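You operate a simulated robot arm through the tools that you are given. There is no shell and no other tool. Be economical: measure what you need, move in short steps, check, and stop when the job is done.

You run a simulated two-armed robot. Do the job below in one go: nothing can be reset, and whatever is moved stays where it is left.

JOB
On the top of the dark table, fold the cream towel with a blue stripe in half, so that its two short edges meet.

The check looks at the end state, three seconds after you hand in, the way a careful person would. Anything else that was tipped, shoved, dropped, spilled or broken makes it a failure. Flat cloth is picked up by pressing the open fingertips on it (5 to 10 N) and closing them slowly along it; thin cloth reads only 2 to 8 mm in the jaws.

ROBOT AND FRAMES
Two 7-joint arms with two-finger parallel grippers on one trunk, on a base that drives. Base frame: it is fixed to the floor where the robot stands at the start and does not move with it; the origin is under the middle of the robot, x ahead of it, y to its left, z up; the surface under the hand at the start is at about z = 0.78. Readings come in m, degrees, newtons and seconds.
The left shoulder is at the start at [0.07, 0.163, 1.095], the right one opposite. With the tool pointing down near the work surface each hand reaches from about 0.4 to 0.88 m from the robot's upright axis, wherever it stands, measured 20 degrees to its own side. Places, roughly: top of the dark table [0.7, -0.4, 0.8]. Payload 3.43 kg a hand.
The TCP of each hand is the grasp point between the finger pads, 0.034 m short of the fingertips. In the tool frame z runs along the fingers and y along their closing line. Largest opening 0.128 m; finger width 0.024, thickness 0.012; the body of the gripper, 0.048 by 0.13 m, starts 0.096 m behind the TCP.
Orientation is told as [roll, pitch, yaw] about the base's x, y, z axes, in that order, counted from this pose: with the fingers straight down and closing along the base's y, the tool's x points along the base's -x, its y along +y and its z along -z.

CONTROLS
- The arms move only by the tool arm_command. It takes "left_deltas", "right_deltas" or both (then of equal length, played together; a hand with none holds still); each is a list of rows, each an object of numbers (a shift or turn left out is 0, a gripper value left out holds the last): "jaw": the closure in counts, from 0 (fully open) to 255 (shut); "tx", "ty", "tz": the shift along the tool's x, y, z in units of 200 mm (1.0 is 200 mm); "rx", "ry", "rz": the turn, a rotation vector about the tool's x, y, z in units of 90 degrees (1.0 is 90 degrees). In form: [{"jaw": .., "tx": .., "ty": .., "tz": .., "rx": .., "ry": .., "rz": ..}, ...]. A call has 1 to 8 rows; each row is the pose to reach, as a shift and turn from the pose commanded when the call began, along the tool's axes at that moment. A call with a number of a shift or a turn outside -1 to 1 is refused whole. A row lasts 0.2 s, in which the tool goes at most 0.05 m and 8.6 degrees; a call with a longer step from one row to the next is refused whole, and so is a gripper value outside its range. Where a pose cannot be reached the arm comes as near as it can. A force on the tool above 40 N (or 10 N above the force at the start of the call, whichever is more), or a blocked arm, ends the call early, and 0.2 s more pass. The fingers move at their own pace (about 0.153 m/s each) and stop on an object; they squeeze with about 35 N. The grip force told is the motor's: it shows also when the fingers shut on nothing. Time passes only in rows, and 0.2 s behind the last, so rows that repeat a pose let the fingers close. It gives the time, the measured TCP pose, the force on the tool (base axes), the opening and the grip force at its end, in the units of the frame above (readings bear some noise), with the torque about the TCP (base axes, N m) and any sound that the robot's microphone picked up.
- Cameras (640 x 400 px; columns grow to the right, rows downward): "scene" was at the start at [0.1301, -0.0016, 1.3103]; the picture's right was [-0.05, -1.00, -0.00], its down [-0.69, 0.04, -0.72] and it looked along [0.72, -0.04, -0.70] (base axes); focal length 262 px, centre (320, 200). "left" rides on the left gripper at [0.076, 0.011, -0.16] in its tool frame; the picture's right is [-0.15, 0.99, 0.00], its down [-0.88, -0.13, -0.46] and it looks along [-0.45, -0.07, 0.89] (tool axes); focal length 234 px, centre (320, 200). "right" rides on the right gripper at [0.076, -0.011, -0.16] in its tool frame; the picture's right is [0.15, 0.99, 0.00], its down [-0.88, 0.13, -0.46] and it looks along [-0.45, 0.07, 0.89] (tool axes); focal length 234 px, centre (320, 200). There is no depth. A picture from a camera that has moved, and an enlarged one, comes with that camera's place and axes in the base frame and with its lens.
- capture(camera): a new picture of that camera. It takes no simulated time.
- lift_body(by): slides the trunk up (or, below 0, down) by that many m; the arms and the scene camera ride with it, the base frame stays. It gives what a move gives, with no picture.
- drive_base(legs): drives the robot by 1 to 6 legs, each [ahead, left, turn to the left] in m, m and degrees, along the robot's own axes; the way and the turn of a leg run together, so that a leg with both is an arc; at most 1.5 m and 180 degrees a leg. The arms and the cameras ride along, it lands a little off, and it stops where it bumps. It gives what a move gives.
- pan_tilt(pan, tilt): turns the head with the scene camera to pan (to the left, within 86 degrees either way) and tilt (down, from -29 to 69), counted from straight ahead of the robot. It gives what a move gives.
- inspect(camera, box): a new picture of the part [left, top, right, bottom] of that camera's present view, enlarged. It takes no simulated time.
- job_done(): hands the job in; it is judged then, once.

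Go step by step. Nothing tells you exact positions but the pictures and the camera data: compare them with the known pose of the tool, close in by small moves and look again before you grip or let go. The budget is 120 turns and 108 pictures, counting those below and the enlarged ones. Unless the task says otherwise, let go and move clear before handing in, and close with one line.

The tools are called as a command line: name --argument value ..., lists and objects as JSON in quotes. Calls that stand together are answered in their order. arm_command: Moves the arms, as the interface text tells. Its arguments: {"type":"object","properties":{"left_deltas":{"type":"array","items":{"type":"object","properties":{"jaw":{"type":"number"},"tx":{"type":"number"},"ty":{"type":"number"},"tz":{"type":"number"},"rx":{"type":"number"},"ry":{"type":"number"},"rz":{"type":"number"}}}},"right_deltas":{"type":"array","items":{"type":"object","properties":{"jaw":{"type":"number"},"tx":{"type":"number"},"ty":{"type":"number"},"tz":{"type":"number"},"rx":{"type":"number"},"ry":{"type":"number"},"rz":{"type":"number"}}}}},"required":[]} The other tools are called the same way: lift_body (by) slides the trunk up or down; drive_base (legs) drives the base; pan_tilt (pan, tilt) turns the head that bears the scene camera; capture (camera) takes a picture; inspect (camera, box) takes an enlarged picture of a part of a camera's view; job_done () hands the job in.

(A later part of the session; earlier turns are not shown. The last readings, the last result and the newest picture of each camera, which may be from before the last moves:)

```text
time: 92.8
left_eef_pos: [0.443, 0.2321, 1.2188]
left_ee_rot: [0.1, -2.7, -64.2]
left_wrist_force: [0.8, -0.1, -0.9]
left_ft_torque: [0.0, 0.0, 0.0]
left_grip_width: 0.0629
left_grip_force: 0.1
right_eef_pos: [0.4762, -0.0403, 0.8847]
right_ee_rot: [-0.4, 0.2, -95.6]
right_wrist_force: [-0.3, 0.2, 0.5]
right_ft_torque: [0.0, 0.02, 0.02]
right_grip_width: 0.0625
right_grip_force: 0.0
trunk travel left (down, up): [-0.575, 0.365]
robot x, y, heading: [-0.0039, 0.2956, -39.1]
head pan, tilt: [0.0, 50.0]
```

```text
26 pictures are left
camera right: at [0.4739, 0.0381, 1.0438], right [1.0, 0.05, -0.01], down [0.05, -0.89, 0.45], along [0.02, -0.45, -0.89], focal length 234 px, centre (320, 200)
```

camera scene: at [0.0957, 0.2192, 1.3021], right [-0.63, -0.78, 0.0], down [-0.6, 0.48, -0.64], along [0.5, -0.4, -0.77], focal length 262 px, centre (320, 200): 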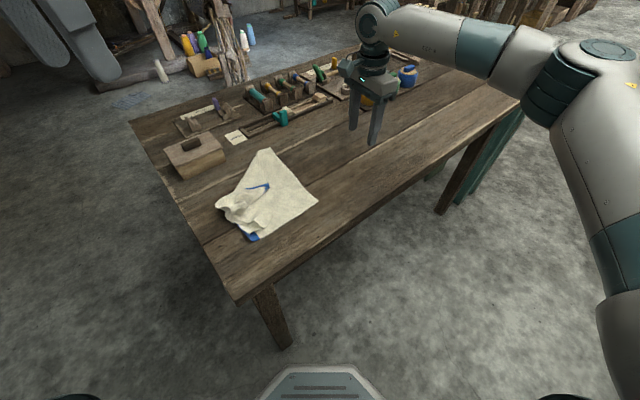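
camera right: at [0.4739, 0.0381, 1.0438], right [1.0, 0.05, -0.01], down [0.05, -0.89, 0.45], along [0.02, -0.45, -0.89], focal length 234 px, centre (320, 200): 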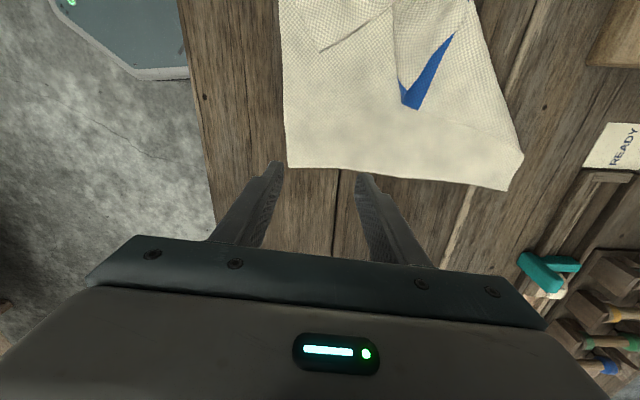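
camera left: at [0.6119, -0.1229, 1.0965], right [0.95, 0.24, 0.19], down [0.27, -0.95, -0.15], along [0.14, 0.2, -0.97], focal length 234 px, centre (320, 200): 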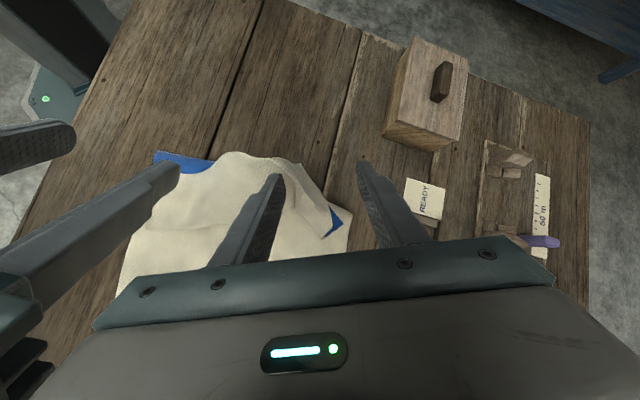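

arm_command --left_deltas '[{"ty": 0.2, "tz": 0.05}, {"ty": 0.4, "tz": 0.12}, {"ty": 0.6, "tz": 0.2}, {"ty": 0.8, "tz": 0.3}, {"ty": 1.0, "tz": 0.4}]' --right_deltas '[{"jaw": 155}, {"tx": -0.033, "ty": -0.007, "tz": 0.1}, {"tx": -0.033, "ty": -0.007, "tz": 0.2}, {"tx": -0.033, "ty": -0.007, "tz": 0.28}, {"tx": -0.033, "ty": -0.007, "tz": 0.3}]'

arm_command --left_deltas '[{"tx": -0.2, "tz": 0.08}, {"tx": -0.4, "tz": 0.16}, {"tx": -0.6, "tz": 0.24}, {"tx": -0.8, "tz": 0.32}, {"tx": -1.0, "tz": 0.4, "jaw": 175}]'

capture --camera "right"

```text
time: 94.0
left_eef_pos: [0.6257, 0.3123, 1.1399]
left_ee_rot: [0.0, -2.7, -64.4]
left_wrist_force: [0.3, 0.2, -0.5]
left_ft_torque: [0.01, 0.04, 0.02]
left_grip_width: 0.0627
left_grip_force: 0.0
right_eef_pos: [0.4754, -0.0462, 0.8246]
right_ee_rot: [-0.4, 0.2, -95.4]
right_wrist_force: [0.5, -1.1, -0.7]
right_ft_torque: [0.0, 0.02, 0.01]
right_grip_width: 0.0505
right_grip_force: 0.1
trunk travel left (down, up): [-0.575, 0.365]
robot x, y, heading: [-0.0024, 0.2974, -38.8]
head pan, tilt: [0.0, 50.0]
```

```text
time: 95.2
left_eef_pos: [0.7136, 0.1297, 1.0697]
left_ee_rot: [0.2, -2.7, -64.3]
left_wrist_force: [-0.6, 0.3, 0.6]
left_ft_torque: [0.01, 0.01, -0.02]
left_grip_width: 0.0402
left_grip_force: 0.1
right_eef_pos: [0.4748, -0.0478, 0.8243]
right_ee_rot: [-0.5, 0.3, -95.4]
right_wrist_force: [-0.5, -0.2, -0.1]
right_ft_torque: [0.02, -0.04, 0.0]
right_grip_width: 0.05
right_grip_force: 0.1
trunk travel left (down, up): [-0.575, 0.365]
robot x, y, heading: [-0.0024, 0.2976, -38.6]
head pan, tilt: [0.0, 50.0]
```

```text
25 pictures are left
camera right: at [0.4729, 0.0308, 0.9848], right [1.0, 0.05, -0.01], down [0.05, -0.89, 0.45], along [0.02, -0.45, -0.89], focal length 234 px, centre (320, 200)
```

right: 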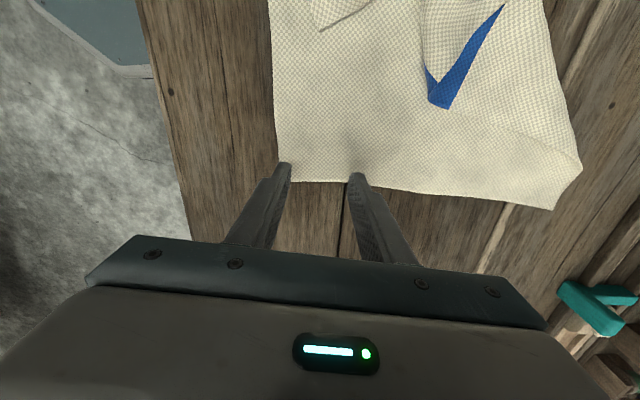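

arm_command --left_deltas '[{"tx": -0.14, "ty": -0.117, "tz": 0.14}, {"tx": -0.28, "ty": -0.235, "tz": 0.28}, {"tx": -0.42, "ty": -0.352, "tz": 0.42}, {"tx": -0.56, "ty": -0.47, "tz": 0.56}, {"tx": -0.69, "ty": -0.587, "tz": 0.7}, {"tx": -0.69, "ty": -0.587, "tz": 0.7}, {"tx": -0.69, "ty": -0.587, "tz": 0.7}, {"tx": -0.69, "ty": -0.587, "tz": 0.7}]' --right_deltas '[{"ty": 0.04, "tx": 0.02, "jaw": 162}, {"ty": 0.04, "tx": 0.02, "tz": 0.04}, {"ty": 0.04, "tx": 0.02, "tz": 0.052, "jaw": 175}, {"ty": 0.04, "tx": 0.02, "tz": 0.052, "jaw": 190}, {"ty": 0.04, "tx": 0.02, "tz": 0.052, "jaw": 205}, {"ty": 0.04, "tx": 0.02, "tz": 0.052, "jaw": 220}, {"ty": 0.04, "tx": 0.02, "tz": 0.052, "jaw": 237}, {"ty": 0.04, "tx": 0.02, "tz": 0.052, "jaw": 255}]'

arm_command --left_deltas '[{"tz": 0.2}, {"tz": 0.4}, {"tz": 0.49}]'

capture --camera "left"

```text
time: 97.0
left_eef_pos: [0.6707, -0.0481, 0.9348]
left_ee_rot: [0.2, -2.7, -64.2]
left_wrist_force: [0.2, -0.1, -0.5]
left_ft_torque: [0.03, 0.03, -0.03]
left_grip_width: 0.0401
left_grip_force: 0.1
right_eef_pos: [0.4816, -0.0417, 0.816]
right_ee_rot: [-0.3, 0.2, -95.5]
right_wrist_force: [1.3, 0.4, 11.4]
right_ft_torque: [0.01, -0.04, -0.02]
right_grip_width: 0.0003
right_grip_force: 33.0
trunk travel left (down, up): [-0.575, 0.365]
robot x, y, heading: [-0.0038, 0.2963, -39.0]
head pan, tilt: [0.0, 50.0]
```

```text
time: 97.8
left_eef_pos: [0.6718, -0.0543, 0.838]
left_ee_rot: [0.2, -2.7, -64.2]
left_wrist_force: [0.2, -0.6, 0.0]
left_ft_torque: [0.0, -0.01, -0.02]
left_grip_width: 0.0398
left_grip_force: 0.1
right_eef_pos: [0.4816, -0.042, 0.8155]
right_ee_rot: [-0.3, 0.2, -95.5]
right_wrist_force: [0.4, 0.7, 12.9]
right_ft_torque: [0.04, -0.03, -0.01]
right_grip_width: 0.0
right_grip_force: 32.7
trunk travel left (down, up): [-0.575, 0.365]
robot x, y, heading: [-0.0018, 0.2933, -38.9]
head pan, tilt: [0.0, 50.0]
```

```text
24 pictures are left
camera left: at [0.6457, 0.0255, 0.992], right [0.95, 0.3, 0.01], down [0.25, -0.83, 0.5], along [0.16, -0.47, -0.87], focal length 234 px, centre (320, 200)
```

left: 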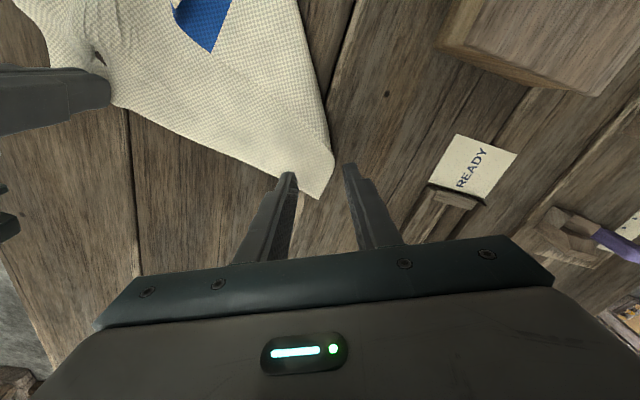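

The right pinch slipped off and the towel turned a little; the far corner is now at (0.682,-0.088). I'm placing the left hand just inside it and pinching.

arm_command --left_deltas '[{"tx": 0.06, "ty": -0.12, "tz": 0.04}, {"tx": 0.06, "ty": -0.12, "tz": 0.1}, {"tx": 0.06, "ty": -0.12, "tz": 0.12, "jaw": 185}, {"tx": 0.06, "ty": -0.12, "tz": 0.12, "jaw": 197}, {"tx": 0.06, "ty": -0.12, "tz": 0.12, "jaw": 210}, {"tx": 0.06, "ty": -0.12, "tz": 0.12, "jaw": 224}, {"tx": 0.06, "ty": -0.12, "tz": 0.12, "jaw": 239}, {"tx": 0.06, "ty": -0.12, "tz": 0.12, "jaw": 255}]'

arm_command --right_deltas '[{"tz": -0.05}, {"tz": -0.2, "jaw": 140}, {"tz": -0.35}]'

capture --camera "right"

```text
time: 99.6
left_eef_pos: [0.6446, -0.0545, 0.8169]
left_ee_rot: [0.1, -2.9, -64.3]
left_wrist_force: [-1.8, -2.3, 27.0]
left_ft_torque: [0.1, 0.27, 0.03]
left_grip_width: 0.0022
left_grip_force: 34.5
right_eef_pos: [0.479, -0.0422, 0.8168]
right_ee_rot: [-0.3, 0.2, -95.4]
right_wrist_force: [0.1, -0.6, 0.8]
right_ft_torque: [-0.01, -0.02, 0.01]
right_grip_width: 0.0003
right_grip_force: 33.0
trunk travel left (down, up): [-0.575, 0.365]
robot x, y, heading: [-0.0055, 0.2981, -39.0]
head pan, tilt: [0.0, 50.0]
```

```text
time: 100.4
left_eef_pos: [0.6453, -0.0551, 0.8156]
left_ee_rot: [0.3, -2.9, -64.2]
left_wrist_force: [-2.3, -6.0, 32.2]
left_ft_torque: [0.04, 0.34, 0.03]
left_grip_width: 0.0021
left_grip_force: 35.0
right_eef_pos: [0.4778, -0.0407, 0.8875]
right_ee_rot: [-0.2, 0.2, -95.5]
right_wrist_force: [-0.6, 0.4, -0.6]
right_ft_torque: [0.01, 0.01, 0.0]
right_grip_width: 0.0578
right_grip_force: 0.0
trunk travel left (down, up): [-0.575, 0.365]
robot x, y, heading: [-0.0026, 0.2929, -38.8]
head pan, tilt: [0.0, 50.0]
```

```text
23 pictures are left
camera right: at [0.4762, 0.0369, 1.0477], right [1.0, 0.05, 0.0], down [0.05, -0.89, 0.45], along [0.02, -0.45, -0.89], focal length 234 px, centre (320, 200)
```

right: 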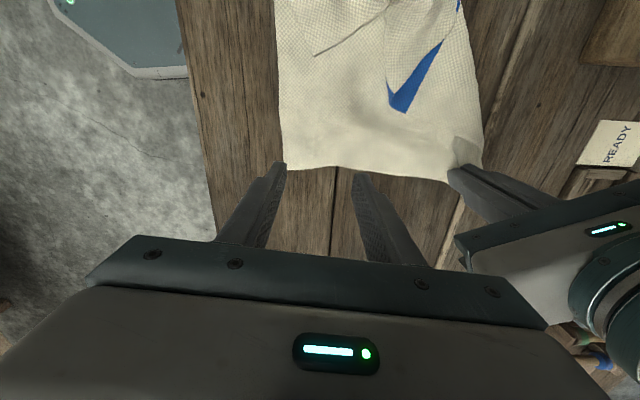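

arm_command --right_deltas '[{"tx": 0.022, "ty": 0.02, "tz": 0.1, "jaw": 168}, {"tx": 0.022, "ty": 0.02, "tz": 0.25}, {"tx": 0.022, "ty": 0.02, "tz": 0.35}, {"tx": 0.022, "ty": 0.02, "tz": 0.368}]'

arm_command --right_deltas '[{"jaw": 180}, {"jaw": 192}, {"jaw": 204}, {"jaw": 216}, {"jaw": 228}, {"jaw": 242}, {"jaw": 255}, {"jaw": 255}]'

```text
time: 101.4
left_eef_pos: [0.6441, -0.0538, 0.8159]
left_ee_rot: [0.3, -2.9, -64.2]
left_wrist_force: [-0.2, -7.4, 26.8]
left_ft_torque: [-0.05, 0.2, 0.05]
left_grip_width: 0.0021
left_grip_force: 35.2
right_eef_pos: [0.4829, -0.037, 0.8162]
right_ee_rot: [0.0, 0.1, -95.5]
right_wrist_force: [-1.5, -0.9, 16.8]
right_ft_torque: [-0.06, 0.33, 0.04]
right_grip_width: 0.0439
right_grip_force: 0.2
trunk travel left (down, up): [-0.575, 0.365]
robot x, y, heading: [-0.0063, 0.2928, -38.8]
head pan, tilt: [0.0, 50.0]
```

```text
time: 103.2
left_eef_pos: [0.6418, -0.0536, 0.8157]
left_ee_rot: [0.1, -2.7, -64.3]
left_wrist_force: [-26.3, 2.9, 27.8]
left_ft_torque: [0.29, 1.15, 0.23]
left_grip_width: 0.0021
left_grip_force: 34.5
right_eef_pos: [0.4853, -0.0378, 0.8158]
right_ee_rot: [0.1, 0.1, -95.6]
right_wrist_force: [31.2, -1.7, 22.0]
right_ft_torque: [-0.15, -1.03, 0.06]
right_grip_width: 0.0025
right_grip_force: 35.0
trunk travel left (down, up): [-0.575, 0.365]
robot x, y, heading: [-0.0028, 0.2946, -39.0]
head pan, tilt: [0.0, 50.0]
```

Both corners of the right edge are held, but stretched tight. I'm easing the hands together and lifting the towel to hang.

arm_command --right_deltas '[{"ty": 0.065}, {"ty": 0.065, "tz": -0.1}, {"ty": 0.065, "tz": -0.3}, {"ty": 0.065, "tz": -0.5}, {"ty": 0.065, "tz": -0.7}, {"ty": 0.065, "tz": -0.9}, {"ty": 0.065, "tz": -1.0}]' --left_deltas '[{}, {"tz": -0.1}, {"tz": -0.3}, {"tz": -0.5}, {"tz": -0.7}, {"tz": -0.9}, {"tz": -1.0}]'

arm_command --right_deltas '[{"tz": -0.2}, {"tz": -0.4}, {"tz": -0.6}, {"tz": -0.8}, {"tz": -0.9}, {"tz": -0.9}]' --left_deltas '[{"tz": -0.2}, {"tz": -0.4}, {"tz": -0.6}, {"tz": -0.8}, {"tz": -0.9}, {"tz": -0.9}]'

capture --camera "scene"

```text
time: 104.8
left_eef_pos: [0.6407, -0.0464, 1.0128]
left_ee_rot: [0.1, -2.7, -64.2]
left_wrist_force: [0.9, -1.0, 0.9]
left_ft_torque: [0.03, 0.03, -0.02]
left_grip_width: 0.0022
left_grip_force: 35.2
right_eef_pos: [0.4997, -0.0411, 1.0126]
right_ee_rot: [-0.4, 0.1, -95.4]
right_wrist_force: [-0.1, -0.5, 0.1]
right_ft_torque: [-0.02, 0.03, 0.01]
right_grip_width: 0.0023
right_grip_force: 34.6
trunk travel left (down, up): [-0.575, 0.365]
robot x, y, heading: [-0.0051, 0.2936, -39.0]
head pan, tilt: [0.0, 50.0]
```

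```text
time: 106.2
left_eef_pos: [0.6398, -0.038, 1.1917]
left_ee_rot: [0.1, -2.7, -64.2]
left_wrist_force: [20.0, -11.2, 1.5]
left_ft_torque: [1.62, 3.08, 0.84]
left_grip_width: 0.0022
left_grip_force: 35.2
right_eef_pos: [0.502, -0.043, 1.1914]
right_ee_rot: [-0.4, 0.2, -95.3]
right_wrist_force: [-20.0, 11.4, -2.4]
right_ft_torque: [-1.68, -2.77, 0.86]
right_grip_width: 0.0024
right_grip_force: 34.6
trunk travel left (down, up): [-0.575, 0.365]
robot x, y, heading: [-0.0014, 0.2978, -39.1]
head pan, tilt: [0.0, 50.0]
```

```text
22 pictures are left
camera scene: at [0.0955, 0.2176, 1.302], right [-0.63, -0.78, 0.0], down [-0.6, 0.48, -0.64], along [0.5, -0.4, -0.77], focal length 262 px, centre (320, 200)
```

scene: 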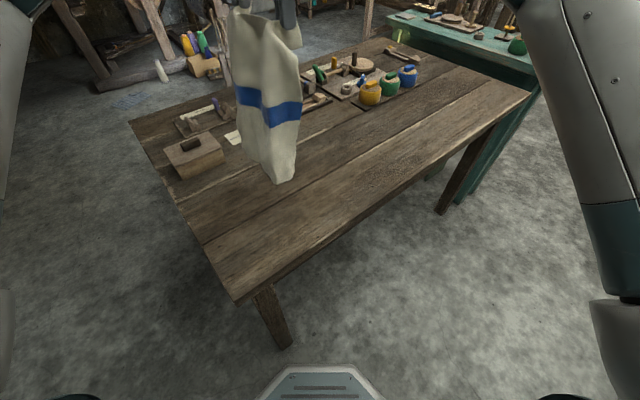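

The towel hangs open from its right edge. I'm easing the hands apart a bit, then carrying it 10 cm to -y.

arm_command --right_deltas '[{"ty": -0.04}, {"ty": -0.08}]'

drive_base --legs '[[0.068, -0.086, 0]]'

arm_command --right_deltas '[{"tz": 0.1}, {"tz": 0.2}, {"tz": 0.3}, {"tz": 0.3}, {"tz": 0.3}]' --left_deltas '[{"tz": 0.1}, {"tz": 0.2}, {"tz": 0.3}, {"tz": 0.3}, {"tz": 0.3}]'

capture --camera "scene"

```text
time: 106.8
left_eef_pos: [0.638, -0.0391, 1.1939]
left_ee_rot: [0.0, -2.8, -64.4]
left_wrist_force: [-3.6, -1.2, -0.2]
left_ft_torque: [-0.04, 0.13, 0.05]
left_grip_width: 0.0024
left_grip_force: 34.6
right_eef_pos: [0.4862, -0.0405, 1.1916]
right_ee_rot: [-0.4, 0.2, -95.6]
right_wrist_force: [3.6, 0.5, 0.3]
right_ft_torque: [0.01, -0.12, 0.02]
right_grip_width: 0.0021
right_grip_force: 35.3
trunk travel left (down, up): [-0.575, 0.365]
robot x, y, heading: [0.0019, 0.2984, -39.1]
head pan, tilt: [0.0, 50.0]
```

```text
time: 108.0
left_eef_pos: [0.6351, -0.1498, 1.194]
left_ee_rot: [0.2, -2.7, -64.2]
left_wrist_force: [-4.7, -0.9, -1.2]
left_ft_torque: [-0.03, 0.21, 0.07]
left_grip_width: 0.0024
left_grip_force: 34.8
right_eef_pos: [0.483, -0.1526, 1.1921]
right_ee_rot: [-0.3, 0.2, -95.3]
right_wrist_force: [6.0, 1.3, -0.5]
right_ft_torque: [0.08, -0.17, 0.02]
right_grip_width: 0.0026
right_grip_force: 35.3
trunk travel left (down, up): [-0.575, 0.365]
robot x, y, heading: [-0.0029, 0.1837, -39.0]
head pan, tilt: [0.0, 50.0]
```

```text
time: 109.2
left_eef_pos: [0.6369, -0.1523, 1.1329]
left_ee_rot: [0.1, -2.6, -64.3]
left_wrist_force: [-13.4, -1.9, -0.5]
left_ft_torque: [-0.07, 0.49, 0.2]
left_grip_width: 0.0022
left_grip_force: 34.7
right_eef_pos: [0.4813, -0.1521, 1.1312]
right_ee_rot: [-0.3, 0.2, -95.4]
right_wrist_force: [12.9, 1.5, -0.1]
right_ft_torque: [0.06, -0.42, 0.07]
right_grip_width: 0.0026
right_grip_force: 34.9
trunk travel left (down, up): [-0.575, 0.365]
robot x, y, heading: [-0.0037, 0.1827, -39.1]
head pan, tilt: [0.0, 50.0]
```

```text
21 pictures are left
camera scene: at [0.0922, 0.1062, 1.302], right [-0.63, -0.78, 0.0], down [-0.6, 0.48, -0.64], along [0.5, -0.4, -0.77], focal length 262 px, centre (320, 200)
```

scene: 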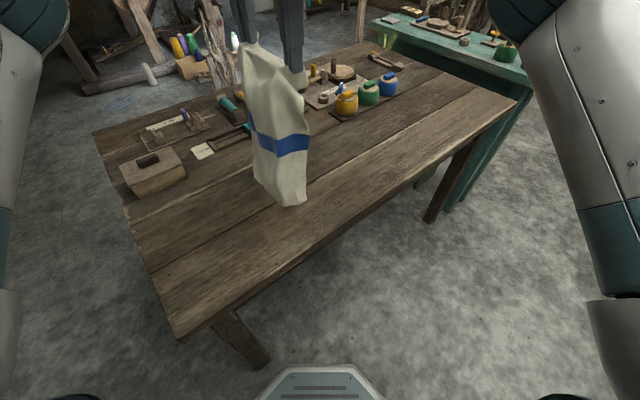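

arm_command --right_deltas '[{"ty": 0.025, "tz": 0.04}, {"ty": 0.025, "tz": 0.08}]' --left_deltas '[{"tz": 0.04}, {"tz": 0.08}]'

drive_base --legs '[[-0.062, 0.078, 0]]'

arm_command --right_deltas '[{"tz": 0.1}, {"tz": 0.2}, {"tz": 0.3}, {"tz": 0.4}]' --left_deltas '[{"tz": 0.1}, {"tz": 0.2}, {"tz": 0.3}, {"tz": 0.4}]'

capture --camera "scene"

```text
time: 109.8
left_eef_pos: [0.6381, -0.1516, 1.1179]
left_ee_rot: [0.2, -2.6, -64.2]
left_wrist_force: [-2.2, -0.7, 0.3]
left_ft_torque: [-0.03, 0.09, 0.02]
left_grip_width: 0.0021
left_grip_force: 35.0
right_eef_pos: [0.4875, -0.1536, 1.115]
right_ee_rot: [-0.4, 0.2, -95.5]
right_wrist_force: [2.8, 0.9, 0.2]
right_ft_torque: [0.05, -0.08, 0.05]
right_grip_width: 0.0025
right_grip_force: 34.5
trunk travel left (down, up): [-0.575, 0.365]
robot x, y, heading: [-0.0054, 0.1848, -38.8]
head pan, tilt: [0.0, 50.0]
```

```text
time: 111.0
left_eef_pos: [0.6367, -0.0536, 1.1179]
left_ee_rot: [0.1, -2.7, -64.3]
left_wrist_force: [-1.3, -0.5, -0.3]
left_ft_torque: [-0.01, 0.07, 0.04]
left_grip_width: 0.0021
left_grip_force: 35.2
right_eef_pos: [0.4881, -0.0522, 1.1139]
right_ee_rot: [-0.3, 0.1, -95.5]
right_wrist_force: [2.1, 0.2, 0.1]
right_ft_torque: [-0.02, -0.02, 0.0]
right_grip_width: 0.0025
right_grip_force: 34.8
trunk travel left (down, up): [-0.575, 0.365]
robot x, y, heading: [-0.0048, 0.282, -39.0]
head pan, tilt: [0.0, 50.0]
```

```text
time: 112.0
left_eef_pos: [0.6398, -0.0574, 1.0367]
left_ee_rot: [0.1, -2.6, -64.3]
left_wrist_force: [-3.3, -0.6, -0.3]
left_ft_torque: [-0.03, 0.16, 0.06]
left_grip_width: 0.0025
left_grip_force: 35.0
right_eef_pos: [0.4889, -0.055, 1.0335]
right_ee_rot: [-0.4, 0.4, -95.6]
right_wrist_force: [3.5, 0.0, 0.9]
right_ft_torque: [0.03, -0.09, 0.02]
right_grip_width: 0.0025
right_grip_force: 35.0
trunk travel left (down, up): [-0.575, 0.365]
robot x, y, heading: [-0.0041, 0.2831, -39.1]
head pan, tilt: [0.0, 50.0]
```

```text
20 pictures are left
camera scene: at [0.0929, 0.2056, 1.302], right [-0.63, -0.78, 0.0], down [-0.6, 0.48, -0.64], along [0.5, -0.4, -0.77], focal length 262 px, centre (320, 200)
```

scene: 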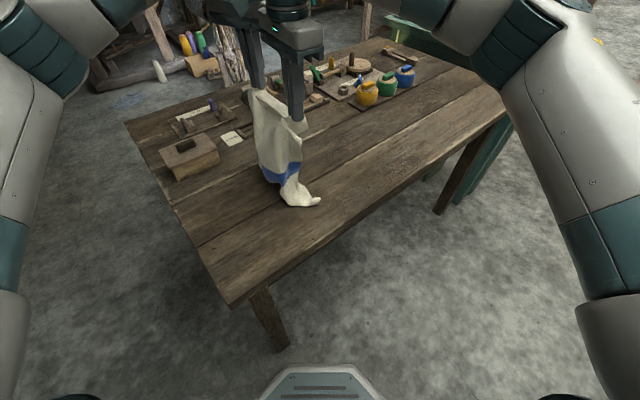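

The lower part is laying out the right way, with the left edge trailing towards -y. I'm continuing +y and lowering.

drive_base --legs '[[-0.062, 0.078, 0]]'

inspect --camera "scene" --box '[220, 80, 380, 220]'

```text
time: 113.1
left_eef_pos: [0.6398, 0.0434, 1.0364]
left_ee_rot: [0.1, -2.7, -64.4]
left_wrist_force: [-3.9, -0.3, 0.1]
left_ft_torque: [-0.08, 0.12, 0.09]
left_grip_width: 0.002
left_grip_force: 34.5
right_eef_pos: [0.4896, 0.0461, 1.034]
right_ee_rot: [-0.3, 0.2, -95.6]
right_wrist_force: [4.5, 1.2, 0.5]
right_ft_torque: [0.0, -0.15, 0.05]
right_grip_width: 0.0026
right_grip_force: 35.7
trunk travel left (down, up): [-0.575, 0.365]
robot x, y, heading: [-0.0031, 0.3848, -39.0]
head pan, tilt: [0.0, 50.0]
```

```text
2.86 times, centred on (300, 150) of scene
camera zoom: at [0.0926, 0.306, 1.302], right [-0.63, -0.78, 0.0], down [-0.6, 0.48, -0.64], along [0.5, -0.41, -0.77], focal length 747 px, centre (377, 343)
```

zoom: 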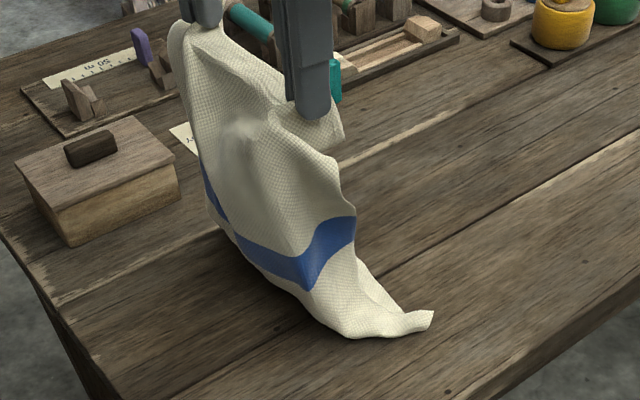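

arm_command --right_deltas '[{"tz": 0.1}, {"tz": 0.2}, {"tz": 0.25}]' --left_deltas '[{"tz": 0.1}, {"tz": 0.2}, {"tz": 0.25}]'

drive_base --legs '[[-0.044, 0.055, 0]]'

inspect --camera "scene" --box '[220, 80, 380, 220]'

```text
time: 113.9
left_eef_pos: [0.6404, 0.04, 0.9856]
left_ee_rot: [0.2, -2.6, -64.4]
left_wrist_force: [-2.0, -0.9, 0.7]
left_ft_torque: [-0.03, 0.08, 0.03]
left_grip_width: 0.0022
left_grip_force: 34.9
right_eef_pos: [0.4896, 0.0451, 0.9841]
right_ee_rot: [-0.4, 0.2, -95.6]
right_wrist_force: [2.1, -0.5, 0.5]
right_ft_torque: [0.03, -0.07, 0.03]
right_grip_width: 0.0022
right_grip_force: 34.5
trunk travel left (down, up): [-0.575, 0.365]
robot x, y, heading: [-0.0041, 0.3866, -39.0]
head pan, tilt: [0.0, 50.0]
```

```text
time: 114.9
left_eef_pos: [0.6406, 0.1124, 0.9861]
left_ee_rot: [0.1, -2.8, -64.3]
left_wrist_force: [-3.7, -0.2, 0.2]
left_ft_torque: [-0.02, 0.14, 0.07]
left_grip_width: 0.0022
left_grip_force: 35.2
right_eef_pos: [0.4899, 0.1195, 0.984]
right_ee_rot: [-0.3, 0.3, -95.6]
right_wrist_force: [3.0, 0.9, 0.1]
right_ft_torque: [-0.04, -0.08, 0.03]
right_grip_width: 0.0023
right_grip_force: 35.1
trunk travel left (down, up): [-0.575, 0.365]
robot x, y, heading: [-0.0041, 0.4565, -38.9]
head pan, tilt: [0.0, 50.0]
```

```text
2.86 times, centred on (300, 150) of scene
camera zoom: at [0.093, 0.3767, 1.3021], right [-0.63, -0.78, 0.0], down [-0.6, 0.48, -0.64], along [0.5, -0.4, -0.77], focal length 747 px, centre (377, 343)
```

zoom: 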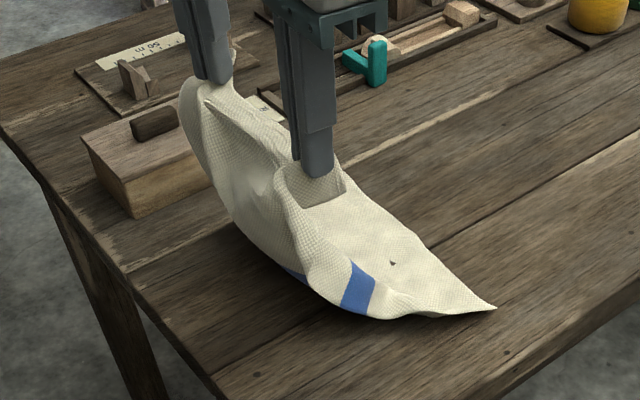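

The lower half (up to the stripe) is laid. Now I reverse: bring the held edge back towards -y while lowering.

drive_base --legs '[[0.031, -0.039, 0]]'

arm_command --right_deltas '[{"tz": 0.1}, {"tz": 0.2}, {"tz": 0.25}]' --left_deltas '[{"tz": 0.1}, {"tz": 0.2}, {"tz": 0.25}]'

drive_base --legs '[[0.031, -0.039, 0]]'

inspect --camera "scene" --box '[220, 80, 380, 220]'

capture --camera "right"

```text
time: 115.9
left_eef_pos: [0.6392, 0.0631, 0.9869]
left_ee_rot: [0.1, -2.6, -64.3]
left_wrist_force: [-2.3, -0.1, 0.1]
left_ft_torque: [-0.01, 0.11, 0.03]
left_grip_width: 0.0021
left_grip_force: 34.6
right_eef_pos: [0.488, 0.0671, 0.983]
right_ee_rot: [-0.3, 0.2, -95.6]
right_wrist_force: [2.9, 0.6, -0.1]
right_ft_torque: [0.03, -0.1, 0.02]
right_grip_width: 0.0024
right_grip_force: 34.9
trunk travel left (down, up): [-0.575, 0.365]
robot x, y, heading: [-0.0062, 0.405, -39.0]
head pan, tilt: [0.0, 50.0]
```

```text
time: 116.7
left_eef_pos: [0.6403, 0.0586, 0.9366]
left_ee_rot: [0.0, -2.5, -64.2]
left_wrist_force: [-6.3, -0.5, 0.5]
left_ft_torque: [-0.03, 0.24, 0.1]
left_grip_width: 0.0017
left_grip_force: 34.5
right_eef_pos: [0.4874, 0.067, 0.9342]
right_ee_rot: [-0.2, 0.2, -95.4]
right_wrist_force: [5.9, 0.1, 0.4]
right_ft_torque: [0.06, -0.19, 0.0]
right_grip_width: 0.0023
right_grip_force: 34.7
trunk travel left (down, up): [-0.575, 0.365]
robot x, y, heading: [-0.0045, 0.4057, -39.1]
head pan, tilt: [0.0, 50.0]
```

```text
time: 117.6
left_eef_pos: [0.6408, 0.008, 0.938]
left_ee_rot: [0.1, -2.7, -64.3]
left_wrist_force: [-6.4, -0.9, 0.1]
left_ft_torque: [0.01, 0.27, 0.09]
left_grip_width: 0.0024
left_grip_force: 35.7
right_eef_pos: [0.4877, 0.0161, 0.9326]
right_ee_rot: [-0.3, 0.4, -95.5]
right_wrist_force: [6.4, -0.4, -1.0]
right_ft_torque: [0.03, -0.24, 0.01]
right_grip_width: 0.0024
right_grip_force: 34.9
trunk travel left (down, up): [-0.575, 0.365]
robot x, y, heading: [-0.0065, 0.3547, -39.1]
head pan, tilt: [0.0, 50.0]
```

```text
2.86 times, centred on (300, 150) of scene
camera zoom: at [0.0917, 0.2758, 1.302], right [-0.63, -0.78, 0.0], down [-0.6, 0.48, -0.64], along [0.5, -0.4, -0.77], focal length 747 px, centre (377, 343)
```

zoom: 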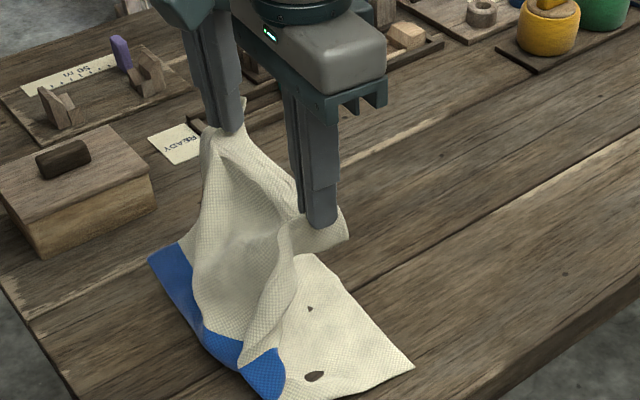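

```text
16 pictures are left
camera right: at [0.485, 0.0946, 1.094], right [1.0, 0.05, 0.0], down [0.05, -0.89, 0.45], along [0.02, -0.45, -0.89], focal length 234 px, centre (320, 200)
```

right: 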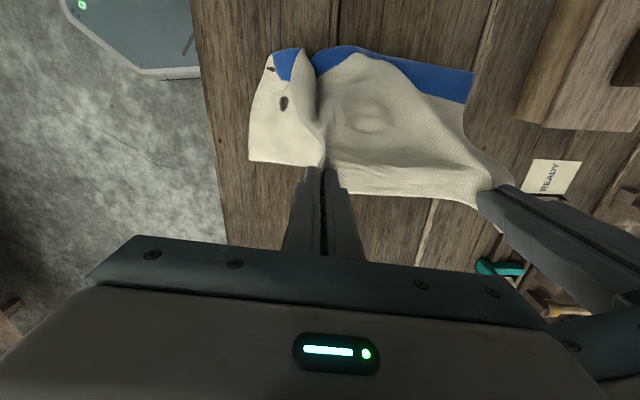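

The lower layer's edge lies at y≈-0.01 and the upper layer is coming down in its natural orientation. The upper layer is offset about 3.5 cm in x, so I'll shift the base by that, lower, and check.

drive_base --legs '[[-0.02, -0.033, 0]]'

arm_command --right_deltas '[{"tz": 0.1}, {"tz": 0.2}, {"tz": 0.3}, {"tz": 0.4}, {"tz": 0.48}]' --left_deltas '[{"tz": 0.1}, {"tz": 0.2}, {"tz": 0.3}, {"tz": 0.4}, {"tz": 0.48}]'

capture --camera "right"

```text
time: 118.5
left_eef_pos: [0.6061, -0.0026, 0.9363]
left_ee_rot: [0.1, -2.6, -64.4]
left_wrist_force: [-5.9, -2.1, -0.1]
left_ft_torque: [-0.01, 0.19, 0.09]
left_grip_width: 0.0024
left_grip_force: 34.9
right_eef_pos: [0.452, 0.0062, 0.9343]
right_ee_rot: [-0.3, 0.2, -95.5]
right_wrist_force: [6.9, 0.1, 0.8]
right_ft_torque: [0.04, -0.24, 0.02]
right_grip_width: 0.0025
right_grip_force: 35.4
trunk travel left (down, up): [-0.575, 0.365]
robot x, y, heading: [-0.0386, 0.3405, -39.0]
head pan, tilt: [0.0, 50.0]
```

```text
time: 119.7
left_eef_pos: [0.6079, -0.0082, 0.8407]
left_ee_rot: [0.1, -2.6, -64.3]
left_wrist_force: [-9.7, 0.6, -0.8]
left_ft_torque: [-0.01, 0.37, 0.11]
left_grip_width: 0.0024
left_grip_force: 35.0
right_eef_pos: [0.453, 0.0027, 0.8383]
right_ee_rot: [-0.3, 0.3, -95.5]
right_wrist_force: [9.9, 1.7, 0.2]
right_ft_torque: [0.01, -0.39, 0.02]
right_grip_width: 0.0024
right_grip_force: 34.8
trunk travel left (down, up): [-0.575, 0.365]
robot x, y, heading: [-0.0386, 0.3397, -39.0]
head pan, tilt: [0.0, 50.0]
```

```text
15 pictures are left
camera right: at [0.4498, 0.0812, 0.9988], right [1.0, 0.05, 0.0], down [0.05, -0.89, 0.45], along [0.02, -0.45, -0.89], focal length 234 px, centre (320, 200)
```

right: 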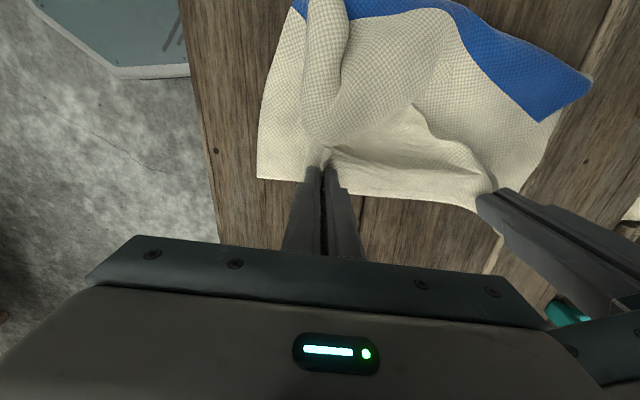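

The edges align well at the -y side, but the fold is 4–5 cm short, with slack in the upper layer. I'll carry the held edge up and well to +y again, so more of the lower layer lies out, then return low.

arm_command --right_deltas '[{"tz": -0.15}, {"tz": -0.3}, {"tz": -0.45}]' --left_deltas '[{"tz": -0.15}, {"tz": -0.3}, {"tz": -0.45}]'

drive_base --legs '[[-0.113, 0.14, 0]]'

arm_command --right_deltas '[{"tz": 0.1}, {"tz": 0.2}, {"tz": 0.2}]' --left_deltas '[{"tz": 0.1}, {"tz": 0.2}, {"tz": 0.2}]'

inspect --camera "scene" --box '[220, 80, 400, 220]'

```text
time: 120.5
left_eef_pos: [0.6041, -0.0015, 0.9337]
left_ee_rot: [0.2, -2.7, -64.4]
left_wrist_force: [-5.5, -0.5, -0.5]
left_ft_torque: [-0.05, 0.17, 0.11]
left_grip_width: 0.0023
left_grip_force: 35.0
right_eef_pos: [0.4517, 0.0038, 0.9287]
right_ee_rot: [-0.2, 0.2, -95.5]
right_wrist_force: [4.3, 1.1, 0.0]
right_ft_torque: [-0.01, -0.19, 0.03]
right_grip_width: 0.0024
right_grip_force: 35.3
trunk travel left (down, up): [-0.575, 0.365]
robot x, y, heading: [-0.0419, 0.3446, -39.0]
head pan, tilt: [0.0, 50.0]
```

```text
time: 122.0
left_eef_pos: [0.6051, 0.1788, 0.9319]
left_ee_rot: [0.1, -2.8, -64.4]
left_wrist_force: [-2.7, -0.2, -0.1]
left_ft_torque: [-0.06, 0.11, 0.05]
left_grip_width: 0.0021
left_grip_force: 35.0
right_eef_pos: [0.4534, 0.1843, 0.9267]
right_ee_rot: [-0.2, 0.3, -95.3]
right_wrist_force: [2.7, 1.2, 0.3]
right_ft_torque: [-0.02, -0.12, 0.01]
right_grip_width: 0.0024
right_grip_force: 34.9
trunk travel left (down, up): [-0.575, 0.365]
robot x, y, heading: [-0.0425, 0.5214, -38.8]
head pan, tilt: [0.0, 50.0]
```

```text
time: 122.8
left_eef_pos: [0.6055, 0.177, 0.8901]
left_ee_rot: [0.1, -2.7, -64.3]
left_wrist_force: [-6.4, -0.3, 0.3]
left_ft_torque: [-0.02, 0.24, 0.11]
left_grip_width: 0.0024
left_grip_force: 34.9
right_eef_pos: [0.4534, 0.1845, 0.8882]
right_ee_rot: [-0.2, 0.4, -95.6]
right_wrist_force: [6.9, 0.5, 0.5]
right_ft_torque: [0.04, -0.23, 0.01]
right_grip_width: 0.0025
right_grip_force: 34.7
trunk travel left (down, up): [-0.575, 0.365]
robot x, y, heading: [-0.0392, 0.5222, -38.8]
head pan, tilt: [0.0, 50.0]
```

```text
2.86 times, centred on (310, 150) of scene
camera zoom: at [0.0569, 0.4444, 1.3021], right [-0.63, -0.78, 0.0], down [-0.6, 0.48, -0.64], along [0.5, -0.4, -0.77], focal length 747 px, centre (349, 343)
```

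zoom: 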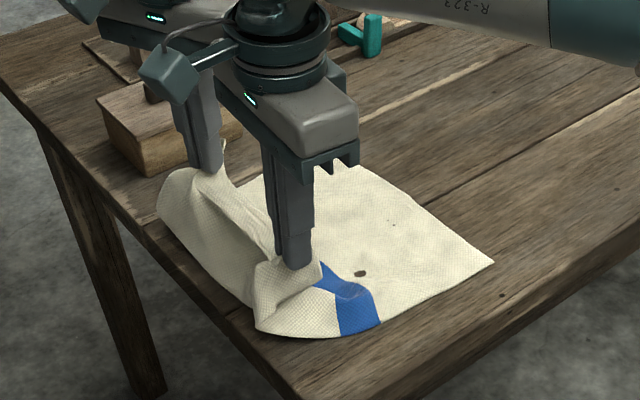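

Now the lower half lies flat out to the stripe, exactly half the towel. I'm returning low towards -y, in steps.

drive_base --legs '[[0.05, -0.062, 0]]'

arm_command --right_deltas '[{"tz": 0.07}, {"tz": 0.14}]' --left_deltas '[{"tz": 0.07}, {"tz": 0.14}]'

drive_base --legs '[[0.044, -0.055, 0]]'

inspect --camera "scene" --box '[220, 80, 400, 220]'

```text
time: 123.8
left_eef_pos: [0.6063, 0.0955, 0.8901]
left_ee_rot: [0.1, -2.6, -64.3]
left_wrist_force: [-7.2, -0.5, 0.2]
left_ft_torque: [0.02, 0.23, 0.1]
left_grip_width: 0.0022
left_grip_force: 34.6
right_eef_pos: [0.4521, 0.1032, 0.8883]
right_ee_rot: [-0.2, 0.2, -95.5]
right_wrist_force: [6.9, 0.6, -0.1]
right_ft_torque: [0.08, -0.26, 0.03]
right_grip_width: 0.0023
right_grip_force: 35.3
trunk travel left (down, up): [-0.575, 0.365]
robot x, y, heading: [-0.0396, 0.4438, -38.7]
head pan, tilt: [0.0, 50.0]
```

```text
time: 124.4
left_eef_pos: [0.6073, 0.0949, 0.862]
left_ee_rot: [0.0, -2.6, -64.3]
left_wrist_force: [-7.0, -0.4, 0.7]
left_ft_torque: [-0.01, 0.28, 0.09]
left_grip_width: 0.0022
left_grip_force: 35.2
right_eef_pos: [0.453, 0.104, 0.8586]
right_ee_rot: [-0.1, 0.3, -95.4]
right_wrist_force: [8.0, 1.4, 0.7]
right_ft_torque: [0.03, -0.25, 0.04]
right_grip_width: 0.0025
right_grip_force: 35.1
trunk travel left (down, up): [-0.575, 0.365]
robot x, y, heading: [-0.0377, 0.4406, -38.7]
head pan, tilt: [0.0, 50.0]
```

```text
time: 125.4
left_eef_pos: [0.6074, 0.0249, 0.8635]
left_ee_rot: [0.1, -2.6, -64.4]
left_wrist_force: [-8.6, -0.8, -0.7]
left_ft_torque: [0.01, 0.33, 0.09]
left_grip_width: 0.0022
left_grip_force: 35.3
right_eef_pos: [0.4531, 0.0341, 0.8597]
right_ee_rot: [-0.2, 0.3, -95.4]
right_wrist_force: [8.5, 0.3, -0.3]
right_ft_torque: [0.03, -0.29, 0.0]
right_grip_width: 0.0025
right_grip_force: 35.6
trunk travel left (down, up): [-0.575, 0.365]
robot x, y, heading: [-0.0386, 0.378, -39.0]
head pan, tilt: [0.0, 50.0]
```

```text
2.86 times, centred on (310, 150) of scene
camera zoom: at [0.0575, 0.2939, 1.302], right [-0.63, -0.78, 0.0], down [-0.6, 0.48, -0.64], along [0.5, -0.4, -0.77], focal length 747 px, centre (349, 343)
```

zoom: 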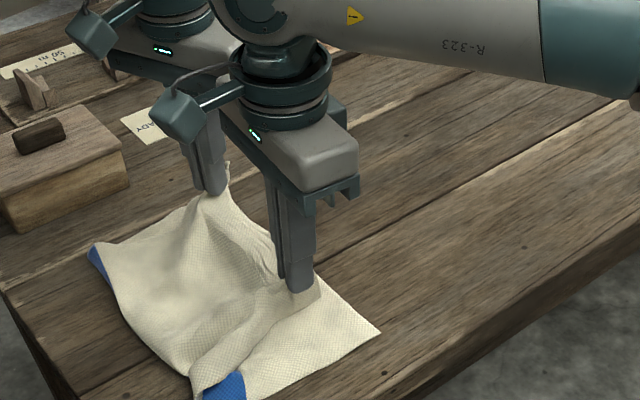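

Excellent: the fold is at y≈0.16 (ideal 0.165). Last 3 cm, then lowering onto the left edge.

drive_base --legs '[[0.02, -0.025, 0]]'

arm_command --right_deltas '[{"tz": 0.07}, {"tz": 0.14}, {"tz": 0.2}]' --left_deltas '[{"tz": 0.07}, {"tz": 0.14}, {"tz": 0.215}]'

capture --camera "right"

```text
time: 126.3
left_eef_pos: [0.6077, -0.0029, 0.8644]
left_ee_rot: [0.0, -2.6, -64.1]
left_wrist_force: [-7.1, -0.4, 0.2]
left_ft_torque: [-0.05, 0.26, 0.1]
left_grip_width: 0.0021
left_grip_force: 35.2
right_eef_pos: [0.4552, 0.0051, 0.8597]
right_ee_rot: [-0.1, 0.2, -95.3]
right_wrist_force: [7.2, 0.6, 0.5]
right_ft_torque: [0.02, -0.25, 0.02]
right_grip_width: 0.0025
right_grip_force: 35.5
trunk travel left (down, up): [-0.575, 0.365]
robot x, y, heading: [-0.0372, 0.3412, -38.6]
head pan, tilt: [0.0, 50.0]
```

```text
time: 127.1
left_eef_pos: [0.6065, -0.006, 0.8205]
left_ee_rot: [0.0, -2.8, -64.2]
left_wrist_force: [-6.7, -0.6, 2.5]
left_ft_torque: [-0.05, 0.23, 0.08]
left_grip_width: 0.0023
left_grip_force: 34.6
right_eef_pos: [0.4538, 0.005, 0.8177]
right_ee_rot: [-0.2, 0.1, -95.3]
right_wrist_force: [7.1, 0.3, 0.4]
right_ft_torque: [-0.01, -0.26, 0.01]
right_grip_width: 0.0026
right_grip_force: 35.0
trunk travel left (down, up): [-0.575, 0.365]
robot x, y, heading: [-0.0394, 0.34, -38.6]
head pan, tilt: [0.0, 50.0]
```

```text
12 pictures are left
camera right: at [0.451, 0.0832, 0.979], right [1.0, 0.05, 0.0], down [0.05, -0.89, 0.45], along [0.02, -0.45, -0.89], focal length 234 px, centre (320, 200)
```

right: 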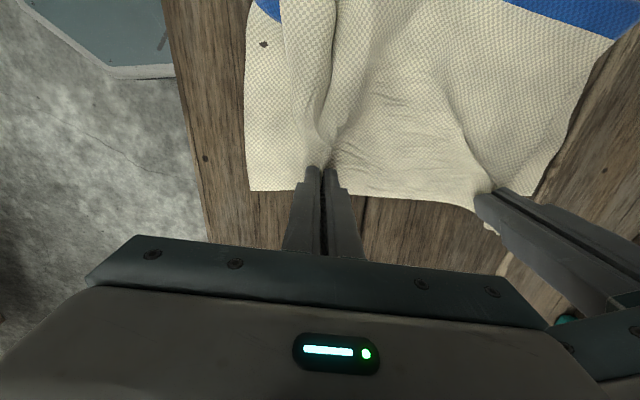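

The top edge lies on the bottom edge (both at y≈-0.01), so I'm releasing gently and lifting straight up.

arm_command --right_deltas '[{"jaw": 235}, {"jaw": 215}, {"jaw": 190}, {"jaw": 165}, {"jaw": 165, "tz": -0.1}, {"jaw": 165, "tz": -0.3}, {"tz": -0.5}, {"tz": -0.7}]' --left_deltas '[{"jaw": 235}, {"jaw": 215}, {"jaw": 190}, {"jaw": 165}, {"jaw": 165, "tz": -0.1}, {"jaw": 165, "tz": -0.3}, {"tz": -0.5}, {"tz": -0.7}]'

capture --camera "right"

inspect --camera "scene" --box '[200, 100, 360, 230]'

```text
time: 128.9
left_eef_pos: [0.6037, -0.0009, 0.9625]
left_ee_rot: [0.0, -2.7, -64.2]
left_wrist_force: [-0.2, -0.5, 0.4]
left_ft_torque: [-0.02, 0.01, -0.03]
left_grip_width: 0.045
left_grip_force: 0.0
right_eef_pos: [0.4532, 0.0047, 0.9603]
right_ee_rot: [-0.1, 0.2, -95.3]
right_wrist_force: [-0.7, -0.6, 0.1]
right_ft_torque: [0.0, -0.04, -0.01]
right_grip_width: 0.0452
right_grip_force: 0.0
trunk travel left (down, up): [-0.575, 0.365]
robot x, y, heading: [-0.0401, 0.3449, -38.8]
head pan, tilt: [0.0, 50.0]
```

```text
11 pictures are left
camera right: at [0.4509, 0.083, 1.1203], right [1.0, 0.05, 0.0], down [0.05, -0.89, 0.45], along [0.02, -0.45, -0.89], focal length 234 px, centre (320, 200)
```

right: 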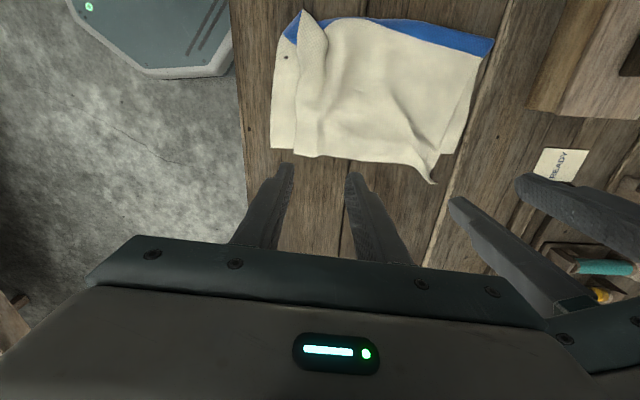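

```text
3.08 times, centred on (280, 165) of scene
camera zoom: at [0.0565, 0.2654, 1.3021], right [-0.63, -0.78, 0.0], down [-0.6, 0.48, -0.64], along [0.5, -0.4, -0.77], focal length 805 px, centre (443, 308)
```

zoom: 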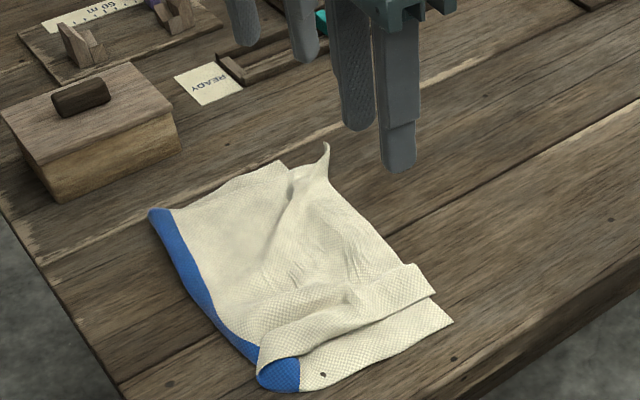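

The fold is good; the short edges meet within a centimetre in y. The near top corner sits about 3 cm in from the bottom corner, with a pleat, and the far corner has a small ear. I'll smooth the near corner outward with light pressure.

arm_command --right_deltas '[{"tx": 0.025, "ty": -0.108, "tz": 0.15, "jaw": 255}, {"tx": 0.025, "ty": -0.108, "tz": 0.35}, {"tx": 0.025, "ty": -0.108, "tz": 0.55}, {"tx": 0.025, "ty": -0.108, "tz": 0.68}, {"tx": 0.025, "ty": -0.108, "tz": 0.715}, {"tx": 0.025, "ty": -0.108, "tz": 0.722}]'

arm_command --right_deltas '[{"ty": -0.03}, {"ty": -0.06}, {"ty": -0.09, "tx": 0.01}, {"ty": -0.12, "tx": 0.015}, {"ty": -0.15, "tx": 0.02}, {"ty": -0.17, "tx": 0.02}, {"ty": -0.17, "tx": 0.02, "tz": -0.1}, {"ty": -0.17, "tx": 0.02, "tz": -0.3}]'

inspect --camera "scene" --box '[200, 100, 360, 230]'

```text
time: 130.3
left_eef_pos: [0.6047, -0.0004, 0.9611]
left_ee_rot: [0.0, -2.7, -64.2]
left_wrist_force: [0.1, -0.2, -0.3]
left_ft_torque: [0.01, -0.03, -0.01]
left_grip_width: 0.0455
left_grip_force: 0.1
right_eef_pos: [0.4319, 0.0127, 0.8169]
right_ee_rot: [0.0, 0.3, -95.2]
right_wrist_force: [0.7, 0.1, 14.0]
right_ft_torque: [-0.08, 0.0, 0.0]
right_grip_width: 0.0
right_grip_force: 32.9
trunk travel left (down, up): [-0.575, 0.365]
robot x, y, heading: [-0.0418, 0.3407, -38.8]
head pan, tilt: [0.0, 50.0]
```

```text
time: 132.1
left_eef_pos: [0.6043, -0.0002, 0.9611]
left_ee_rot: [0.0, -2.6, -64.2]
left_wrist_force: [0.5, 0.0, -0.6]
left_ft_torque: [0.01, 0.0, -0.01]
left_grip_width: 0.0453
left_grip_force: 0.1
right_eef_pos: [0.401, 0.0193, 0.8748]
right_ee_rot: [-0.1, 0.3, -95.4]
right_wrist_force: [0.0, 0.2, -1.3]
right_ft_torque: [-0.02, -0.01, -0.03]
right_grip_width: 0.0
right_grip_force: 32.6
trunk travel left (down, up): [-0.575, 0.365]
robot x, y, heading: [-0.036, 0.3402, -38.9]
head pan, tilt: [0.0, 50.0]
```

```text
3.08 times, centred on (280, 165) of scene
camera zoom: at [0.0572, 0.2653, 1.302], right [-0.63, -0.78, 0.0], down [-0.6, 0.48, -0.64], along [0.5, -0.4, -0.77], focal length 805 px, centre (443, 308)
```

zoom: 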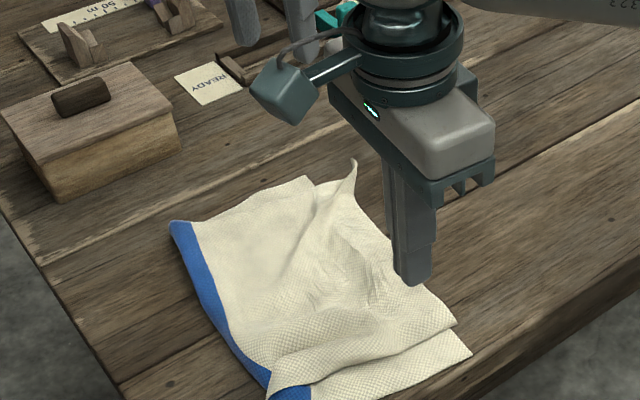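

The layers moved together instead (fine, but no more dragging). I'll pinch just the top near corner, lift it slightly and set it over the bottom corner.

arm_command --right_deltas '[{"tx": -0.06, "ty": 0.066, "jaw": 172}, {"tx": -0.06, "ty": 0.066, "tz": 0.15}, {"tx": -0.06, "ty": 0.066, "tz": 0.26}, {"tx": -0.06, "ty": 0.066, "tz": 0.286}]'

arm_command --right_deltas '[{"jaw": 184}, {"jaw": 196}, {"jaw": 208}, {"jaw": 220}, {"jaw": 232}, {"jaw": 244}, {"jaw": 255}, {"jaw": 255}]'

```text
time: 133.1
left_eef_pos: [0.6051, -0.0014, 0.9619]
left_ee_rot: [0.0, -2.7, -64.2]
left_wrist_force: [0.2, 0.7, 0.3]
left_ft_torque: [-0.01, -0.01, -0.01]
left_grip_width: 0.0453
left_grip_force: 0.1
right_eef_pos: [0.4099, 0.0052, 0.8169]
right_ee_rot: [0.0, 0.3, -95.3]
right_wrist_force: [0.4, -0.6, 1.2]
right_ft_torque: [-0.01, 0.01, 0.01]
right_grip_width: 0.0416
right_grip_force: 0.0
trunk travel left (down, up): [-0.575, 0.365]
robot x, y, heading: [-0.0382, 0.3422, -39.0]
head pan, tilt: [0.0, 50.0]
```

```text
time: 134.9
left_eef_pos: [0.6067, -0.0016, 0.9601]
left_ee_rot: [0.1, -2.5, -64.2]
left_wrist_force: [0.1, 0.4, 1.6]
left_ft_torque: [0.01, -0.02, 0.0]
left_grip_width: 0.0452
left_grip_force: 0.1
right_eef_pos: [0.4112, 0.0053, 0.8184]
right_ee_rot: [-0.1, 0.3, -95.5]
right_wrist_force: [0.3, 0.2, 1.5]
right_ft_torque: [-0.03, 0.03, 0.01]
right_grip_width: 0.0024
right_grip_force: 35.1
trunk travel left (down, up): [-0.575, 0.365]
robot x, y, heading: [-0.0413, 0.3405, -38.7]
head pan, tilt: [0.0, 50.0]
```

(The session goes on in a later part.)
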